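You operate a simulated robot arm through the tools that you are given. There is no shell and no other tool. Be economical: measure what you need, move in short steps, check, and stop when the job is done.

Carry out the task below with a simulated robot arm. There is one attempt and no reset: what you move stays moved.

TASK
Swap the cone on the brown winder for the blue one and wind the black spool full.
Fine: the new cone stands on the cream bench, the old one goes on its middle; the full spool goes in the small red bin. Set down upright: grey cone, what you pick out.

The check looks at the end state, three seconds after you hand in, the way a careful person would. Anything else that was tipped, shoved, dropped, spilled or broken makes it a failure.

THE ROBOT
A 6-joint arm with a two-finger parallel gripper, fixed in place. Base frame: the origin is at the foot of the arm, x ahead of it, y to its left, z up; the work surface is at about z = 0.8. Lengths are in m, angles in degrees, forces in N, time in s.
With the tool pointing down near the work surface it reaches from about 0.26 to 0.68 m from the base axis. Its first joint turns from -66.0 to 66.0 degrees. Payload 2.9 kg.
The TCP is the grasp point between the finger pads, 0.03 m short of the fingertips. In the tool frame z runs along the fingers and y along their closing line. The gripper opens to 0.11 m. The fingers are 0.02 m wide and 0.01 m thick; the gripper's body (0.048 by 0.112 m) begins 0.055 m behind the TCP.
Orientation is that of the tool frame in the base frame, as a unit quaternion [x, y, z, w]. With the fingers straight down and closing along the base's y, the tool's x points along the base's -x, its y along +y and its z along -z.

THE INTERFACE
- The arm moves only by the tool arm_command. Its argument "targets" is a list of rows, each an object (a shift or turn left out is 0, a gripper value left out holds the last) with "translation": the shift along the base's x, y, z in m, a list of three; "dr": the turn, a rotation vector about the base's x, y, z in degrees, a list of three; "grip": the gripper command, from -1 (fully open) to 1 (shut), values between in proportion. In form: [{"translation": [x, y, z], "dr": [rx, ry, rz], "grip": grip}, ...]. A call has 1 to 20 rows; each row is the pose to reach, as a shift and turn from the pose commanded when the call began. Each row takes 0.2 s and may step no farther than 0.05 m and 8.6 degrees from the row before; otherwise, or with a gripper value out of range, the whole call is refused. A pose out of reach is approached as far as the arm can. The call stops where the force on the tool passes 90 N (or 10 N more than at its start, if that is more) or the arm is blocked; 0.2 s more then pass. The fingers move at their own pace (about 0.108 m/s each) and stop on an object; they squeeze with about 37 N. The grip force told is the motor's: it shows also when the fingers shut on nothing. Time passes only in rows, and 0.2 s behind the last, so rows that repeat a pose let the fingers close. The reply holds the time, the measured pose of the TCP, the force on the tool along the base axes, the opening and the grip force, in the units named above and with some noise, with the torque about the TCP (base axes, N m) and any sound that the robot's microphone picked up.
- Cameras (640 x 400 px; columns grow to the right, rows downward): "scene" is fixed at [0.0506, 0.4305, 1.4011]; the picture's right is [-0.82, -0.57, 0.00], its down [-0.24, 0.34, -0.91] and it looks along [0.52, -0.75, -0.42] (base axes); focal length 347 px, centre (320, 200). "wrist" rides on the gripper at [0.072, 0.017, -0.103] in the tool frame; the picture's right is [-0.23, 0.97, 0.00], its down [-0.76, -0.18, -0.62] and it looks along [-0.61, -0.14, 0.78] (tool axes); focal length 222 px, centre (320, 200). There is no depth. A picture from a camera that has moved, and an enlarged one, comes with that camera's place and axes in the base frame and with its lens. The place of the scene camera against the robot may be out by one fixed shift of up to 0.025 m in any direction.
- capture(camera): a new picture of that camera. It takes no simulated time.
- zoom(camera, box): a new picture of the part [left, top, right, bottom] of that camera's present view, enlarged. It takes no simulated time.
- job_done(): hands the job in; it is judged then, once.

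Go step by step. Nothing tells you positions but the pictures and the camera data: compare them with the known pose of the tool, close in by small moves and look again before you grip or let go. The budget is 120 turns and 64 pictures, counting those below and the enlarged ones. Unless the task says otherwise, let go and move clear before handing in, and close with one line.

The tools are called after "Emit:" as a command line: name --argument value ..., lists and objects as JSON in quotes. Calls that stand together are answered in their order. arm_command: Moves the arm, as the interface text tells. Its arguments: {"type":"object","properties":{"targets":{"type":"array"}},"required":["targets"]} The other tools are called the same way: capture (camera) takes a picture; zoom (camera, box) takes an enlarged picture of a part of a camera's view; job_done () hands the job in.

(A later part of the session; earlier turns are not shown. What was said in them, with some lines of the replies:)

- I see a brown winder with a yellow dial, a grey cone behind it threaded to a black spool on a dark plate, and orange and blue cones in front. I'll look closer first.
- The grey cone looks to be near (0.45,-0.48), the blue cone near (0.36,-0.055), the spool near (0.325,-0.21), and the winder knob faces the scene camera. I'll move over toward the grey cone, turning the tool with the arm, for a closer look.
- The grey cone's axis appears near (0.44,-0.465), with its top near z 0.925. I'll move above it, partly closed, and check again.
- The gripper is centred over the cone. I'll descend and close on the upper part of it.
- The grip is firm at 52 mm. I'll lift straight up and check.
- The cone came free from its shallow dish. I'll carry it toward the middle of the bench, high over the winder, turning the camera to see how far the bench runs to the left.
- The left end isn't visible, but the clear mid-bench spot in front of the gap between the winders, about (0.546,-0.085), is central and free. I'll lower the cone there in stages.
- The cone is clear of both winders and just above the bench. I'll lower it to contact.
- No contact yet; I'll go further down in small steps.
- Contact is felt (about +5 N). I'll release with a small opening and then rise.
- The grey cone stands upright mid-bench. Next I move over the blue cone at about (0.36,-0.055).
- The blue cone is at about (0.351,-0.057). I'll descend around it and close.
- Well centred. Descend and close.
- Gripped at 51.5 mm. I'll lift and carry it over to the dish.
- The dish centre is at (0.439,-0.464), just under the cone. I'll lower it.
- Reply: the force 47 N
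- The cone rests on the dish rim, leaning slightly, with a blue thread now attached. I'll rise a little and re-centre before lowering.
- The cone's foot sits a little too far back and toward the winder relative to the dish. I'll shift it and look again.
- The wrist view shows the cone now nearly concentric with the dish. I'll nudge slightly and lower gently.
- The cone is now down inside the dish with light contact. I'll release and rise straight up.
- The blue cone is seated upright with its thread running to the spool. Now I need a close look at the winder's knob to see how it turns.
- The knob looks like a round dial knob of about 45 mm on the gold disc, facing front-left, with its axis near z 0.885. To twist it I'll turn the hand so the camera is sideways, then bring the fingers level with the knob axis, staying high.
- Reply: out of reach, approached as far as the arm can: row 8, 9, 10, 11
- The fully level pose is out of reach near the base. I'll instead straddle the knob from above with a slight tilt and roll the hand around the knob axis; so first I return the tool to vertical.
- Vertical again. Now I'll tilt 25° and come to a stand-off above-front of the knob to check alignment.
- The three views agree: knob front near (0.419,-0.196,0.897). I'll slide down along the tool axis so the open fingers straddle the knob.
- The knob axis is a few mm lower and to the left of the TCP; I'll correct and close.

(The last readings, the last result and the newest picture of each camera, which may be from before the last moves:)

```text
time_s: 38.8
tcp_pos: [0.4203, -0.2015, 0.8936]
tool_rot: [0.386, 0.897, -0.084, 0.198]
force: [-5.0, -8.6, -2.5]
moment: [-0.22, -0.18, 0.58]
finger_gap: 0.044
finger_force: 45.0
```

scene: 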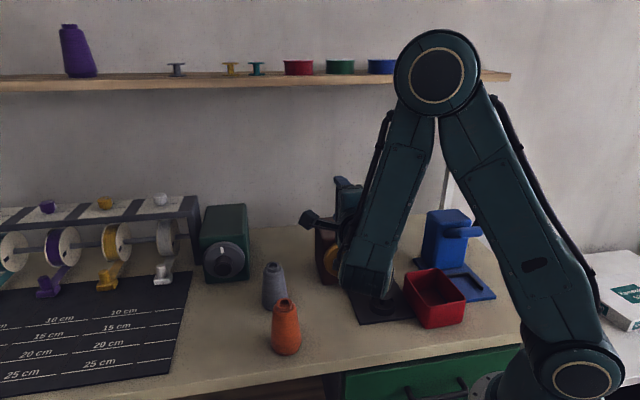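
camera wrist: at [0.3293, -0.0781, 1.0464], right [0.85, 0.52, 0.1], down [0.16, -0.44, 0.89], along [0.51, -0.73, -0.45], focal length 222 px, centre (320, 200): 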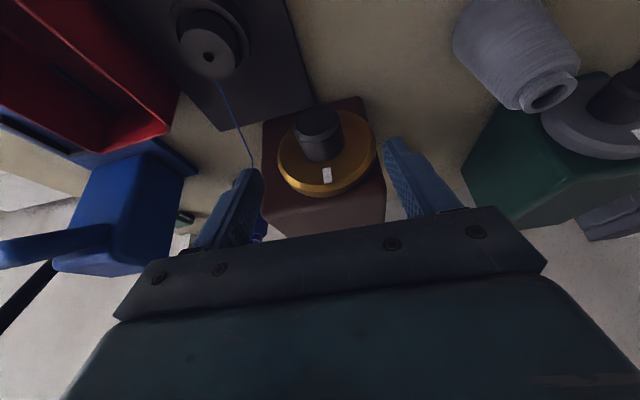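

The knob is gripped at 44 mm. I'll try a clockwise turn of about 30° around its axis and watch the forces and spool.

Emit:
arm_command --targets '[{"translation": [-0.001, -0.001, 0], "dr": [4.2, -4.3, 0]}, {"translation": [-0.001, -0.001, 0], "dr": [8.4, -8.6, 0]}, {"translation": [-0.001, -0.001, 0], "dr": [12.6, -12.9, 0]}, {"translation": [-0.001, -0.001, 0], "dr": [16.8, -17.2, 0]}, {"translation": [-0.001, -0.001, 0], "dr": [21, -21.5, 0]}]'

Emit:
zoom --camera "scene" --box '[305, 205, 465, 325]'

```text
time_s: 40.0
tcp_pos: [0.4194, -0.2018, 0.8937]
tool_rot: [0.424, 0.845, 0.154, 0.288]
force: [-13.4, 0.6, 8.1]
moment: [0.4, 0.44, 1.22]
finger_gap: 0.0442
finger_force: 45.4
```

```text
3.33 times, centred on (385, 265) of scene
camera zoom: at [0.0502, 0.4305, 1.4011], right [-0.82, -0.57, 0.0], down [-0.24, 0.34, -0.91], along [0.52, -0.75, -0.41], focal length 1155 px, centre (103, -17)
```

zoom: 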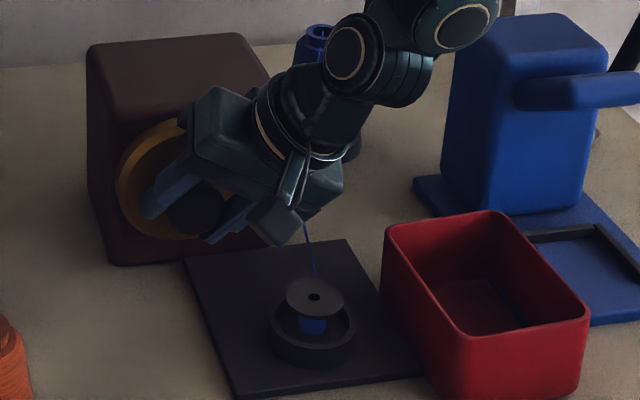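

It works: blue thread is building on the spool core. I'll hold briefly without turning to see whether it winds by itself.

Emit:
arm_command --targets '[{}, {}, {}, {}, {}]'

Emit:
zoom --camera "scene" --box '[345, 250, 425, 310]'

```text
time_s: 41.2
tcp_pos: [0.4203, -0.2028, 0.8942]
tool_rot: [0.424, 0.845, 0.154, 0.288]
force: [-16.5, 5.7, 9.4]
moment: [-0.55, -0.56, 0.69]
finger_gap: 0.0438
finger_force: 45.5
```

```text
6.67 times, centred on (385, 280) of scene
camera zoom: at [0.05, 0.4307, 1.401], right [-0.82, -0.57, 0.0], down [-0.24, 0.34, -0.91], along [0.52, -0.75, -0.41], focal length 2311 px, centre (-113, -333)
```

zoom: 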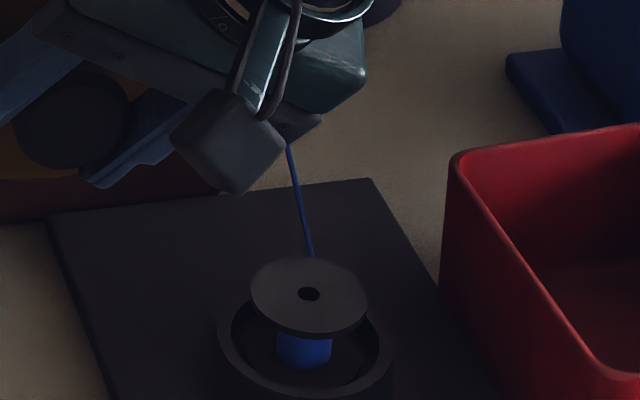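

Winding goes only with turning. I'll open, swing back around the knob axis to the other side, and regrip for a longer stroke.

Emit:
arm_command --targets '[{"grip": -0.4}, {}, {"dr": [-5.7, 5.9, 0]}, {"dr": [-11.4, 11.8, 0]}, {"dr": [-17.1, 17.7, 0]}, {"dr": [-22.8, 23.6, 0]}, {"dr": [-28.5, 29.5, 0]}, {"dr": [-34.2, 35.4, 0]}, {"dr": [-39.9, 41.3, 0]}, {"dr": [-45.6, 47.2, 0]}]'

```text
time_s: 43.4
tcp_pos: [0.4222, -0.2025, 0.8949]
tool_rot: [0.307, 0.88, -0.355, 0.071]
force: [-0.3, 0.3, -1.2]
moment: [0.01, 0.01, 0.03]
finger_gap: 0.0771
finger_force: 0.0
```

Emit:
arm_command --targets '[{"translation": [-0.0015, 0.0007, 0.0005], "grip": 1}, {"translation": [-0.0015, 0.0007, 0.0005]}, {"translation": [-0.0015, 0.0007, 0.0005]}, {"translation": [-0.0015, 0.0007, 0.0005], "dr": [5.7, -5.9, 0]}, {"translation": [-0.0015, 0.0007, 0.0005], "dr": [11.4, -11.8, 0]}, {"translation": [-0.0015, 0.0007, 0.0005], "dr": [17.1, -17.7, 0]}, {"translation": [-0.0015, 0.0007, 0.0005], "dr": [22.8, -23.6, 0]}, {"translation": [-0.0015, 0.0007, 0.0005], "dr": [28.5, -29.5, 0]}, {"translation": [-0.0015, 0.0007, 0.0005], "dr": [34.2, -35.4, 0]}, {"translation": [-0.0015, 0.0007, 0.0005], "dr": [39.9, -41.3, 0]}, {"translation": [-0.0015, 0.0007, 0.0005], "dr": [45.6, -47.2, 0]}]'

Emit:
zoom --camera "scene" --box '[345, 250, 425, 310]'

```text
time_s: 45.8
tcp_pos: [0.4189, -0.202, 0.894]
tool_rot: [0.424, 0.845, 0.152, 0.289]
force: [18.4, 0.2, -11.6]
moment: [0.33, 0.37, 1.12]
finger_gap: 0.0437
finger_force: 44.7
```

```text
6.67 times, centred on (385, 280) of scene
camera zoom: at [0.0512, 0.4304, 1.4011], right [-0.82, -0.57, 0.0], down [-0.24, 0.34, -0.91], along [0.52, -0.75, -0.42], focal length 2311 px, centre (-113, -333)
```

zoom: 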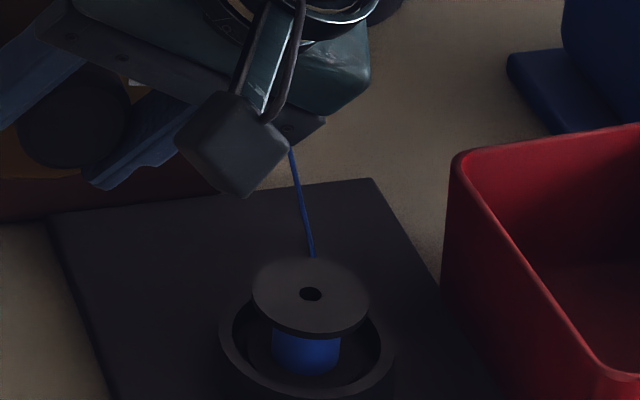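

The thread layer grew clearly (about 69 px of the 116 px flange). I'll repeat the stroke.

Emit:
arm_command --targets '[{"grip": -0.4}, {}, {"dr": [-5.7, 5.9, 0]}, {"dr": [-11.4, 11.8, 0]}, {"dr": [-17.1, 17.7, 0]}, {"dr": [-22.8, 23.6, 0]}, {"dr": [-28.5, 29.5, 0]}, {"dr": [-34.2, 35.4, 0]}, {"dr": [-39.9, 41.3, 0]}, {"dr": [-45.6, 47.2, 0]}]'

Emit:
arm_command --targets '[{"grip": 1}, {}, {}, {"dr": [5.7, -5.9, 0]}, {"dr": [11.4, -11.8, 0]}, {"dr": [17.1, -17.7, 0]}, {"dr": [22.8, -23.6, 0]}, {"dr": [28.5, -29.5, 0]}, {"dr": [34.2, -35.4, 0]}, {"dr": [39.9, -41.3, 0]}, {"dr": [45.6, -47.2, 0]}]'

Emit:
zoom --camera "scene" --box '[345, 250, 425, 310]'

```text
time_s: 48.0
tcp_pos: [0.4182, -0.2016, 0.8944]
tool_rot: [0.306, 0.881, -0.354, 0.071]
force: [0.2, -0.3, -0.1]
moment: [-0.02, 0.0, 0.02]
finger_gap: 0.0772
finger_force: 0.1
```

```text
time_s: 50.4
tcp_pos: [0.4191, -0.2008, 0.8943]
tool_rot: [0.425, 0.845, 0.152, 0.288]
force: [1.9, 2.4, -0.5]
moment: [0.47, 0.5, 1.08]
finger_gap: 0.044
finger_force: 45.6
```

```text
6.67 times, centred on (385, 280) of scene
camera zoom: at [0.0506, 0.4305, 1.4011], right [-0.82, -0.57, 0.0], down [-0.24, 0.34, -0.91], along [0.52, -0.75, -0.42], focal length 2311 px, centre (-113, -333)
```

zoom: 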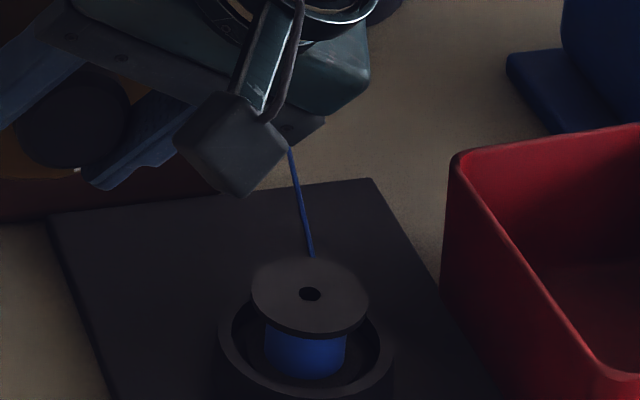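

The layer is at about 81 px. Two more strokes, then a check.

Emit:
arm_command --targets '[{"grip": -0.4}, {}, {"dr": [-5.7, 5.9, 0]}, {"dr": [-11.4, 11.8, 0]}, {"dr": [-17.1, 17.7, 0]}, {"dr": [-22.8, 23.6, 0]}, {"dr": [-28.5, 29.5, 0]}, {"dr": [-34.2, 35.4, 0]}, {"dr": [-39.9, 41.3, 0]}, {"dr": [-45.6, 47.2, 0]}]'

Emit:
arm_command --targets '[{"grip": 1}, {}, {}, {"dr": [5.7, -5.9, 0]}, {"dr": [11.4, -11.8, 0]}, {"dr": [17.1, -17.7, 0]}, {"dr": [22.8, -23.6, 0]}, {"dr": [28.5, -29.5, 0]}, {"dr": [34.2, -35.4, 0]}, {"dr": [39.9, -41.3, 0]}, {"dr": [45.6, -47.2, 0]}]'

Emit:
arm_command --targets '[{"grip": -0.4}, {}, {"dr": [-5.7, 5.9, 0]}, {"dr": [-11.4, 11.8, 0]}, {"dr": [-17.1, 17.7, 0]}, {"dr": [-22.8, 23.6, 0]}, {"dr": [-28.5, 29.5, 0]}, {"dr": [-34.2, 35.4, 0]}, {"dr": [-39.9, 41.3, 0]}, {"dr": [-45.6, 47.2, 0]}]'

Emit:
arm_command --targets '[{"grip": 1}, {}, {}, {"dr": [5.7, -5.9, 0]}, {"dr": [11.4, -11.8, 0]}, {"dr": [17.1, -17.7, 0]}, {"dr": [22.8, -23.6, 0]}, {"dr": [28.5, -29.5, 0]}, {"dr": [34.2, -35.4, 0]}, {"dr": [39.9, -41.3, 0]}, {"dr": [45.6, -47.2, 0]}]'

Emit:
zoom --camera "scene" --box '[345, 250, 425, 310]'

```text
time_s: 52.6
tcp_pos: [0.4189, -0.2017, 0.894]
tool_rot: [0.307, 0.88, -0.355, 0.073]
force: [0.2, 0.3, 0.2]
moment: [-0.03, 0.0, 0.01]
finger_gap: 0.077
finger_force: 0.0
```

```text
time_s: 55.0
tcp_pos: [0.4191, -0.2019, 0.8945]
tool_rot: [0.423, 0.845, 0.154, 0.288]
force: [16.8, 4.3, -15.3]
moment: [0.25, 0.32, 0.92]
finger_gap: 0.0439
finger_force: 45.5
```

```text
time_s: 57.2
tcp_pos: [0.4186, -0.2007, 0.8937]
tool_rot: [0.308, 0.879, -0.356, 0.073]
force: [-0.8, 0.5, -0.1]
moment: [0.0, -0.02, -0.01]
finger_gap: 0.0769
finger_force: 0.1
```

```text
time_s: 59.6
tcp_pos: [0.4184, -0.2005, 0.8953]
tool_rot: [0.424, 0.845, 0.153, 0.287]
force: [7.8, 7.1, -9.9]
moment: [0.28, 0.28, 1.27]
finger_gap: 0.0438
finger_force: 45.3
```

```text
6.67 times, centred on (385, 280) of scene
camera zoom: at [0.0509, 0.4306, 1.401], right [-0.82, -0.57, 0.0], down [-0.24, 0.34, -0.91], along [0.52, -0.75, -0.42], focal length 2311 px, centre (-113, -333)
```

zoom: 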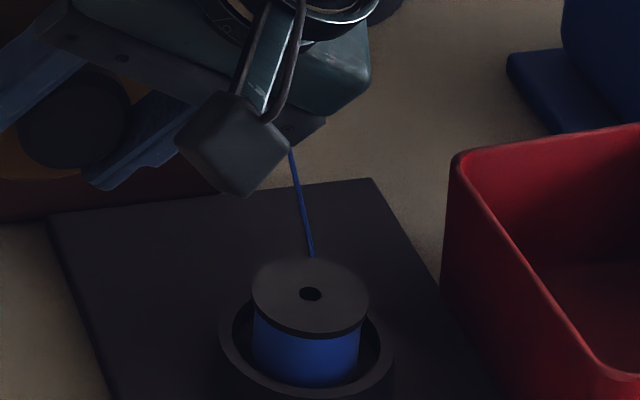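

Nearly full (107 of 116 px). Another partial stroke, then check.

Emit:
arm_command --targets '[{"grip": -0.4}, {}, {"dr": [-5.7, 5.9, 0]}, {"dr": [-11.4, 11.8, 0]}, {"dr": [-17.1, 17.7, 0]}, {"dr": [-22.8, 23.6, 0]}, {"dr": [-28.5, 29.5, 0]}, {"dr": [-34.2, 35.4, 0]}, {"dr": [-39.9, 41.3, 0]}, {"dr": [-45.6, 47.2, 0]}]'

Emit:
arm_command --targets '[{"grip": 1}, {}, {}, {"dr": [5.7, -5.9, 0]}, {"dr": [11.4, -11.8, 0]}, {"dr": [17.1, -17.7, 0]}, {"dr": [22.8, -23.6, 0]}]'

Emit:
zoom --camera "scene" --box '[345, 250, 425, 310]'

```text
time_s: 61.8
tcp_pos: [0.4189, -0.1998, 0.8956]
tool_rot: [0.307, 0.88, -0.355, 0.072]
force: [0.4, 0.1, 0.8]
moment: [-0.03, 0.0, -0.02]
finger_gap: 0.077
finger_force: 0.0
```

```text
time_s: 63.4
tcp_pos: [0.4199, -0.1997, 0.8942]
tool_rot: [0.381, 0.899, -0.103, 0.187]
force: [23.2, 4.8, -22.4]
moment: [0.23, 0.2, 0.71]
finger_gap: 0.044
finger_force: 45.0
```

```text
6.67 times, centred on (385, 280) of scene
camera zoom: at [0.0514, 0.4305, 1.401], right [-0.82, -0.57, 0.0], down [-0.24, 0.34, -0.91], along [0.52, -0.75, -0.42], focal length 2311 px, centre (-113, -333)
```

zoom: 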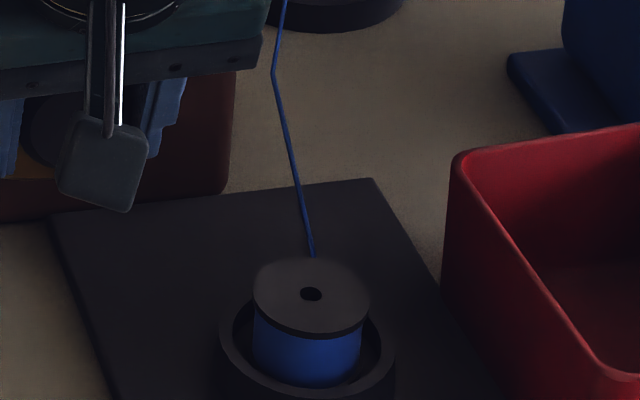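

Growth has nearly stopped (109 px). I'll finish the stroke to confirm it's saturated.

Emit:
arm_command --targets '[{"dr": [5.7, -5.9, 0]}, {"dr": [11.4, -11.8, 0]}, {"dr": [17.1, -17.7, 0]}, {"dr": [22.8, -23.6, 0]}]'

Emit:
zoom --camera "scene" --box '[345, 250, 425, 310]'

```text
time_s: 64.4
tcp_pos: [0.4192, -0.2011, 0.8947]
tool_rot: [0.425, 0.844, 0.154, 0.288]
force: [7.9, 3.9, -1.7]
moment: [0.51, 0.51, 1.07]
finger_gap: 0.044
finger_force: 45.4
```

```text
6.67 times, centred on (385, 280) of scene
camera zoom: at [0.0508, 0.4305, 1.4011], right [-0.82, -0.57, 0.0], down [-0.24, 0.34, -0.91], along [0.52, -0.75, -0.42], focal length 2311 px, centre (-113, -333)
```

zoom: 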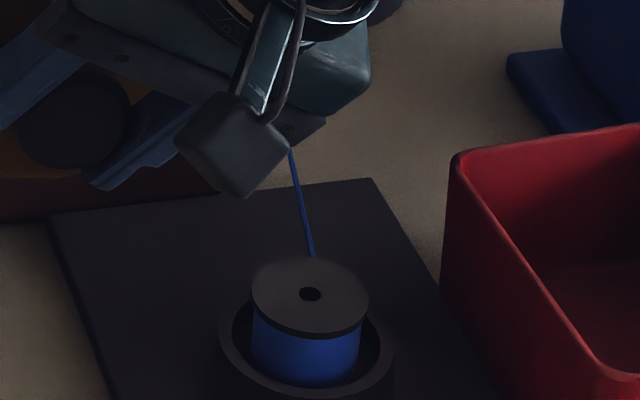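

The fill is saturated, so the spool is full. I'll release the knob, straighten, and withdraw.

Emit:
arm_command --targets '[{"grip": -0.4}, {}, {"dr": [-5.3, 5.4, 0]}, {"dr": [-10.6, 10.8, 0]}, {"dr": [-15.8, 16.2, 0]}, {"dr": [-21, 21.5, 0]}, {"translation": [-0.0118, 0.0122, 0.036], "dr": [-21, 21.5, 0]}, {"translation": [-0.0235, 0.0243, 0.0725], "dr": [-21, 21.5, 0]}, {"translation": [-0.035, 0.0365, 0.109], "dr": [-21, 21.5, 0]}, {"translation": [-0.046, 0.048, 0.143], "dr": [-21, 21.5, 0]}]'

Emit:
arm_command --targets '[{"dr": [6.0, 5.8, 0]}, {"dr": [12.0, 11.6, 0]}, {"dr": [18.0, 17.4, 0]}]'

```text
time_s: 66.6
tcp_pos: [0.3718, -0.1535, 1.0385]
tool_rot: [0.386, 0.897, -0.084, 0.198]
force: [-0.8, 0.9, 0.6]
moment: [-0.01, -0.01, -0.02]
finger_gap: 0.0771
finger_force: 0.0
```

```text
time_s: 67.4
tcp_pos: [0.3727, -0.1542, 1.0378]
tool_rot: [0.395, 0.919, 0.001, -0.003]
force: [0.4, -0.1, 0.2]
moment: [0.01, 0.0, -0.01]
finger_gap: 0.0771
finger_force: 0.0
```

Now I look down on the spool and the bin.

Emit:
arm_command --targets '[{"translation": [-0.035, -0.02, 0.0]}, {"translation": [-0.07, -0.045, 0.01]}, {"translation": [-0.085, -0.075, 0.015]}]'

Emit:
capture --camera "wrist"

Emit:
capture --camera "scene"

```text
time_s: 68.2
tcp_pos: [0.2887, -0.2292, 1.0524]
tool_rot: [0.395, 0.919, 0.0, -0.002]
force: [-0.3, 0.4, 0.1]
moment: [0.02, 0.02, 0.02]
finger_gap: 0.0772
finger_force: 0.1
```

```text
15 pictures are left
camera wrist: at [0.2499, -0.1649, 1.1561], right [0.86, 0.51, 0.0], down [0.4, -0.68, 0.62], along [0.31, -0.54, -0.78], focal length 222 px, centre (320, 200)
```

wrist: 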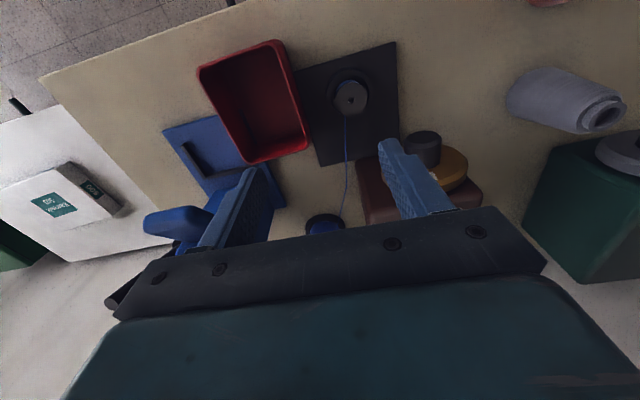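

```text
14 pictures are left
```

scene: 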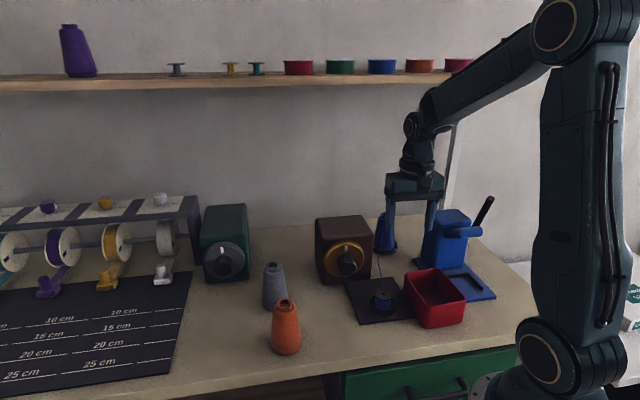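

The spool is at about (0.325,-0.212) with its top near z 0.84; the bin centre is near (0.227,-0.276). I'll turn the hand so the fingers close front-to-back, clear of bin and knob, and hover over the spool.

Emit:
arm_command --targets '[{"translation": [0.01, 0.005, 0], "dr": [0, 0, 8.2], "grip": -0.2}, {"translation": [0.02, 0.01, 0], "dr": [0, 0, 16.4]}, {"translation": [0.03, 0.015, 0], "dr": [0, 0, 24.6]}, {"translation": [0.0358, 0.0172, 0], "dr": [0, 0, 32.8]}, {"translation": [0.0358, 0.0172, 0], "dr": [0, 0, 41]}, {"translation": [0.0358, 0.0172, 0], "dr": [0, 0, 49.2]}, {"translation": [0.0358, 0.0172, 0], "dr": [0, 0, 57.4]}, {"translation": [0.0358, 0.0172, 0], "dr": [0, 0, 65.6]}, {"translation": [0.0358, 0.0172, -0.03], "dr": [0, 0, 73.8]}, {"translation": [0.0358, 0.0172, -0.07], "dr": [0, 0, 82]}, {"translation": [0.0358, 0.0172, -0.11], "dr": [0, 0, 90]}]'

Emit:
capture --camera "wrist"

Emit:
zoom --camera "scene" --box '[325, 210, 455, 330]'

```text
time_s: 70.6
tcp_pos: [0.3244, -0.2104, 0.9409]
tool_rot: [-0.371, 0.929, -0.001, -0.002]
force: [0.2, -0.3, -0.3]
moment: [-0.02, 0.01, 0.04]
finger_gap: 0.0662
finger_force: 0.1
```

```text
13 pictures are left
camera wrist: at [0.2594, -0.2477, 1.0446], right [-0.51, 0.86, 0.0], down [0.68, 0.4, 0.62], along [0.54, 0.31, -0.78], focal length 222 px, centre (320, 200)
```

wrist: 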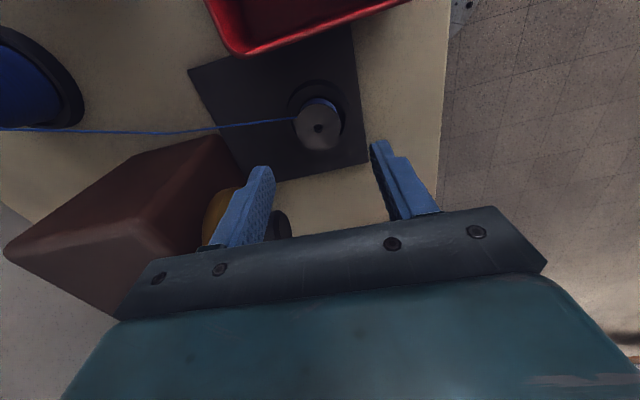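

```text
3.33 times, centred on (390, 270) of scene
camera zoom: at [0.0506, 0.4305, 1.4011], right [-0.82, -0.57, 0.0], down [-0.24, 0.34, -0.91], along [0.52, -0.75, -0.42], focal length 1155 px, centre (87, -33)
```

zoom: 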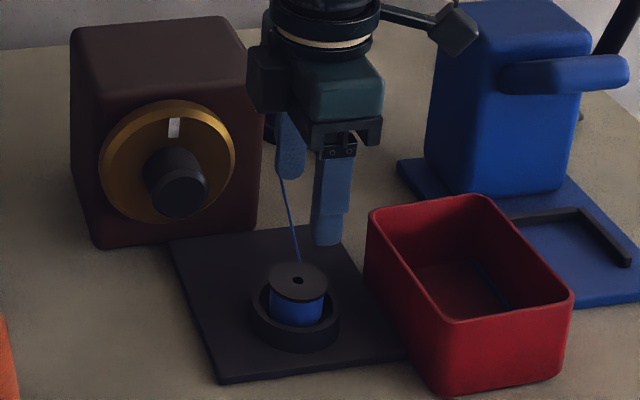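

Aligned within a couple of mm. I'll lower so the fingertips stay above the cup's rim, and check.

Emit:
arm_command --targets '[{"translation": [0.002, -0.001, -0.03]}, {"translation": [0.002, -0.001, -0.06]}, {"translation": [0.002, -0.001, -0.077]}]'

Emit:
zoom --camera "scene" --box '[345, 250, 425, 310]'

Emit:
zoom --camera "wrist" --box '[220, 100, 420, 225]'

```text
time_s: 71.4
tcp_pos: [0.3263, -0.2116, 0.8642]
tool_rot: [-0.371, 0.929, 0.0, -0.002]
force: [0.0, 0.1, -0.3]
moment: [-0.03, 0.03, 0.03]
finger_gap: 0.066
finger_force: 0.1
```

```text
6.67 times, centred on (385, 280) of scene
camera zoom: at [0.0506, 0.4305, 1.4011], right [-0.82, -0.57, 0.0], down [-0.24, 0.34, -0.91], along [0.52, -0.75, -0.42], focal length 2311 px, centre (-113, -333)
```

zoom: 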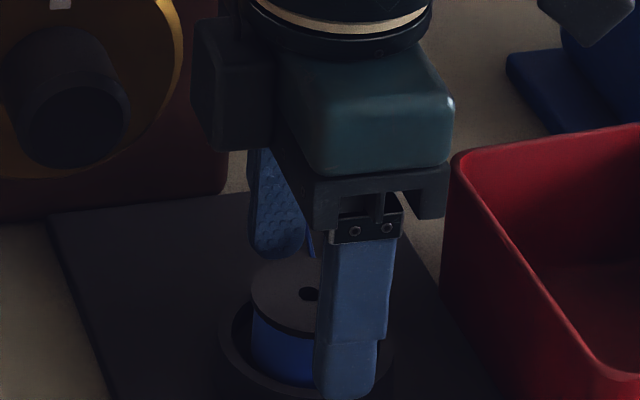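

```text
3.20 times, centred on (320, 162) of wrist
camera zoom: at [0.2609, -0.249, 0.9678], right [-0.51, 0.86, 0.0], down [0.68, 0.4, 0.62], along [0.54, 0.31, -0.78], focal length 711 px, centre (320, 320)
```

zoom: 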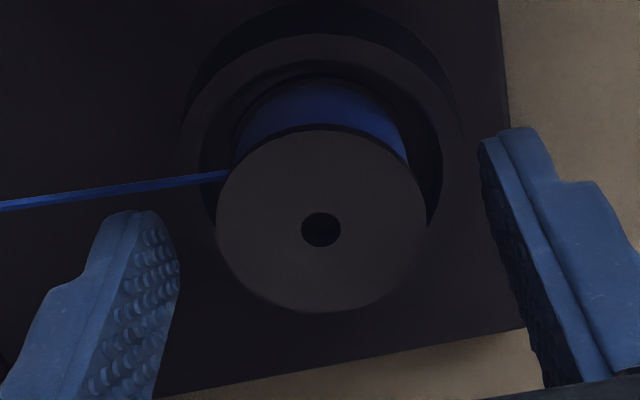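

Centred. I'll go down 8 mm more and close on the upper flange and thread.

Emit:
arm_command --targets '[{"translation": [0, 0, -0.004]}, {"translation": [0, 0, -0.008]}, {"translation": [0, 0, -0.008], "grip": 1}, {"translation": [0, 0, -0.008]}, {"translation": [0, 0, -0.008]}]'

```text
time_s: 72.6
tcp_pos: [0.3256, -0.2128, 0.8582]
tool_rot: [-0.371, 0.929, -0.001, -0.002]
force: [-0.3, 0.1, 0.2]
moment: [-0.01, 0.02, -0.03]
finger_gap: 0.04
finger_force: 37.3
```

Gripped at 40 mm. Lift straight up.

Emit:
arm_command --targets '[{"translation": [0, 0, 0.01]}, {"translation": [0, 0, 0.03]}, {"translation": [0, 0, 0.06]}, {"translation": [0, 0, 0.09]}, {"translation": [0, 0, 0.115]}]'

Emit:
zoom --camera "scene" --box '[335, 210, 475, 330]'

```text
time_s: 73.8
tcp_pos: [0.3264, -0.213, 0.972]
tool_rot: [-0.37, 0.929, 0.0, -0.001]
force: [-0.3, 0.1, 0.9]
moment: [0.03, -0.01, 0.03]
finger_gap: 0.0398
finger_force: 37.4
```

```text
3.33 times, centred on (405, 270) of scene
camera zoom: at [0.0506, 0.4305, 1.4011], right [-0.82, -0.57, 0.0], down [-0.24, 0.34, -0.91], along [0.52, -0.75, -0.42], focal length 1155 px, centre (37, -33)
```

zoom: 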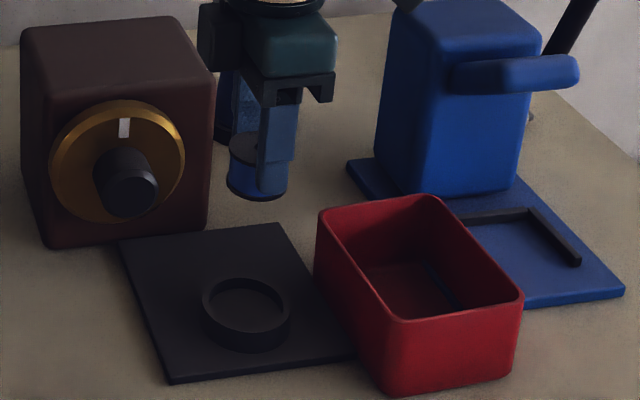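

The full spool is out and upright. I'll carry it over the bin's centre at a safe height.

Emit:
arm_command --targets '[{"translation": [-0.033, -0.021, 0.0]}, {"translation": [-0.066, -0.042, 0]}, {"translation": [-0.098, -0.062, 0]}, {"translation": [-0.098, -0.062, -0.02]}]'

Emit:
capture --camera "wrist"

Emit:
zoom --camera "scene" --box '[365, 200, 505, 330]'

```text
time_s: 74.8
tcp_pos: [0.2275, -0.2737, 0.9526]
tool_rot: [-0.37, 0.929, -0.001, -0.001]
force: [-0.5, -0.2, 0.0]
moment: [0.0, -0.01, 0.01]
finger_gap: 0.0398
finger_force: 36.9
```

```text
8 pictures are left
camera wrist: at [0.1623, -0.3108, 1.0562], right [-0.51, 0.86, 0.0], down [0.68, 0.4, 0.62], along [0.54, 0.31, -0.78], focal length 222 px, centre (320, 200)
```

wrist: 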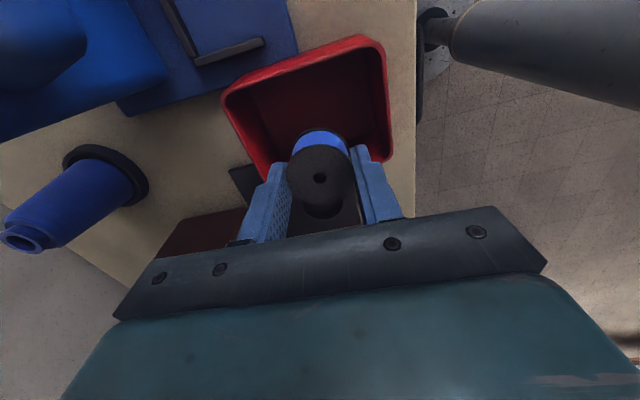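

```text
3.08 times, centred on (435, 265) of scene
camera zoom: at [0.0506, 0.4305, 1.4011], right [-0.82, -0.57, 0.0], down [-0.24, 0.34, -0.91], along [0.52, -0.75, -0.42], focal length 1066 px, centre (-34, 0)
```

zoom: 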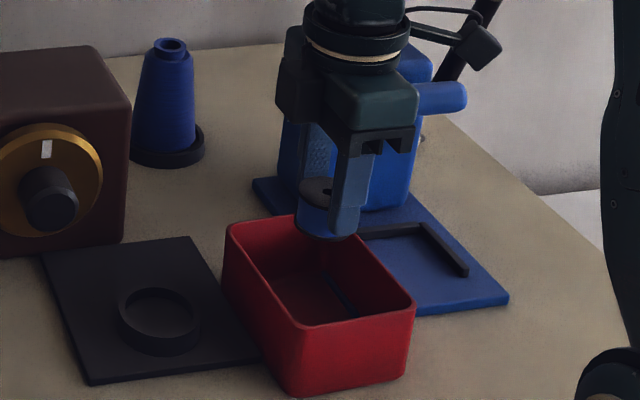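

The bin centre is under the spool within a few mm and nothing is in the way. I'll lower it into the bin.

Emit:
arm_command --targets '[{"translation": [0, -0.005, -0.03]}, {"translation": [0, -0.005, -0.06]}, {"translation": [0, -0.005, -0.08]}, {"translation": [0, -0.005, -0.09]}, {"translation": [0, -0.005, -0.093]}]'

```text
time_s: 76.0
tcp_pos: [0.2271, -0.2795, 0.8594]
tool_rot: [-0.371, 0.929, -0.001, -0.002]
force: [1.2, -0.4, -0.9]
moment: [0.03, 0.02, 0.0]
finger_gap: 0.0399
finger_force: 36.7
```

Emit:
arm_command --targets '[{"translation": [0, 0, -0.0015]}, {"translation": [0, 0, -0.003]}, {"translation": [0, 0, -0.0045]}]'

```text
time_s: 76.8
tcp_pos: [0.2271, -0.2792, 0.8545]
tool_rot: [-0.371, 0.929, 0.0, -0.002]
force: [0.3, 0.8, -0.2]
moment: [-0.06, 0.0, 0.0]
finger_gap: 0.0399
finger_force: 37.2
```

Emit:
arm_command --targets '[{"translation": [0, 0, -0.0015]}, {"translation": [0, 0, -0.003]}]'

```text
time_s: 77.4
tcp_pos: [0.2268, -0.2799, 0.8522]
tool_rot: [-0.37, 0.929, 0.0, -0.002]
force: [0.4, 0.8, -0.1]
moment: [0.01, 0.0, 0.0]
finger_gap: 0.04
finger_force: 36.9
```

Emit:
arm_command --targets '[{"translation": [0, 0, -0.001]}, {"translation": [0, 0, -0.002]}, {"translation": [0, 0, -0.003]}]'

```text
time_s: 78.2
tcp_pos: [0.2263, -0.2798, 0.8492]
tool_rot: [-0.371, 0.929, 0.0, -0.001]
force: [-0.1, -0.6, 0.7]
moment: [-0.01, -0.01, -0.02]
finger_gap: 0.0397
finger_force: 37.1
```

No contact yet; I'll continue in small steps.

Emit:
arm_command --targets '[{"translation": [0, 0, -0.001]}, {"translation": [0, 0, -0.002]}, {"translation": [0, 0, -0.003]}]'

Emit:
zoom --camera "scene" --box '[395, 250, 475, 320]'

```text
time_s: 79.0
tcp_pos: [0.2271, -0.28, 0.847]
tool_rot: [-0.371, 0.929, -0.001, -0.002]
force: [-0.9, 1.8, 8.4]
moment: [0.0, 0.17, -0.04]
finger_gap: 0.0398
finger_force: 37.4
```

```text
5.71 times, centred on (435, 285) of scene
camera zoom: at [0.0505, 0.4306, 1.401], right [-0.82, -0.57, 0.0], down [-0.24, 0.34, -0.91], along [0.52, -0.75, -0.42], focal length 1981 px, centre (-337, -286)
```

zoom: 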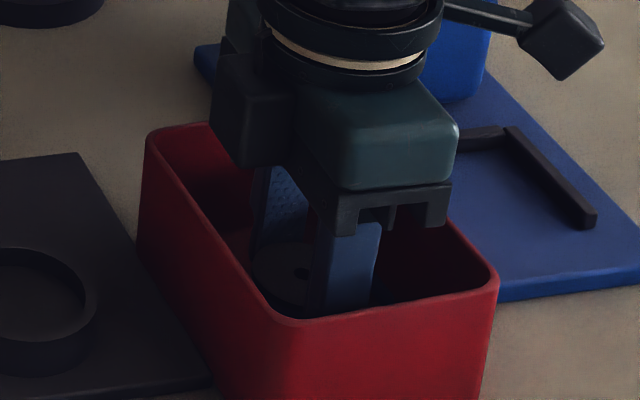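

Contact with the bin floor (8 N). I'll release with a modest opening and rise straight out.

Emit:
arm_command --targets '[{"grip": -0.1}, {}, {"translation": [0, 0, 0.02]}, {"translation": [0, 0, 0.06]}, {"translation": [0, 0, 0.1]}, {"translation": [0, 0, 0.14]}, {"translation": [0, 0, 0.18]}, {"translation": [0, 0.03, 0.22]}]'

Emit:
capture --camera "scene"

Emit:
capture --camera "wrist"

```text
time_s: 80.8
tcp_pos: [0.2269, -0.2489, 1.0649]
tool_rot: [-0.371, 0.929, -0.001, -0.002]
force: [-0.2, 0.4, -0.3]
moment: [0.01, 0.0, -0.01]
finger_gap: 0.0604
finger_force: 0.1
```

```text
5 pictures are left
```

scene: 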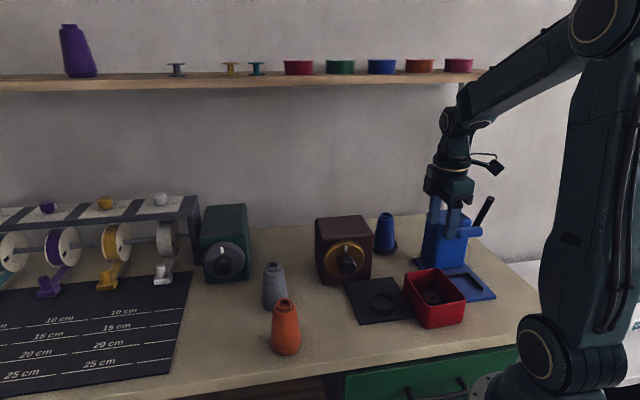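

```text
4 pictures are left
camera wrist: at [0.1619, -0.2863, 1.1693], right [-0.51, 0.86, 0.0], down [0.68, 0.4, 0.62], along [0.54, 0.31, -0.78], focal length 222 px, centre (320, 200)
```

wrist: 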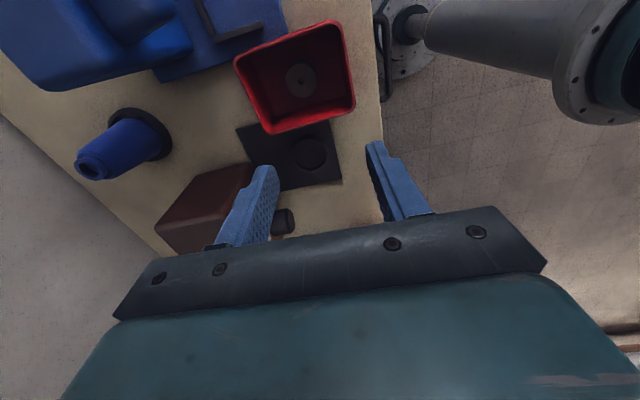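

Everything is where it should be. The blue cone sits in the winder's dish, the grey cone stands upright mid-bench, and the full spool is upright in the red bin with the gripper clear, so I'm handing in.

Emit:
job_done

```text
The job is handed in.
```

I swapped the winder's grey cone for the blue one, wound the black spool full with blue thread, and stood the spool upright in the red bin. The grey cone stands upright near the bench's middle, a little forward of centre and placed by estimate, because I couldn't see the bench's left end.
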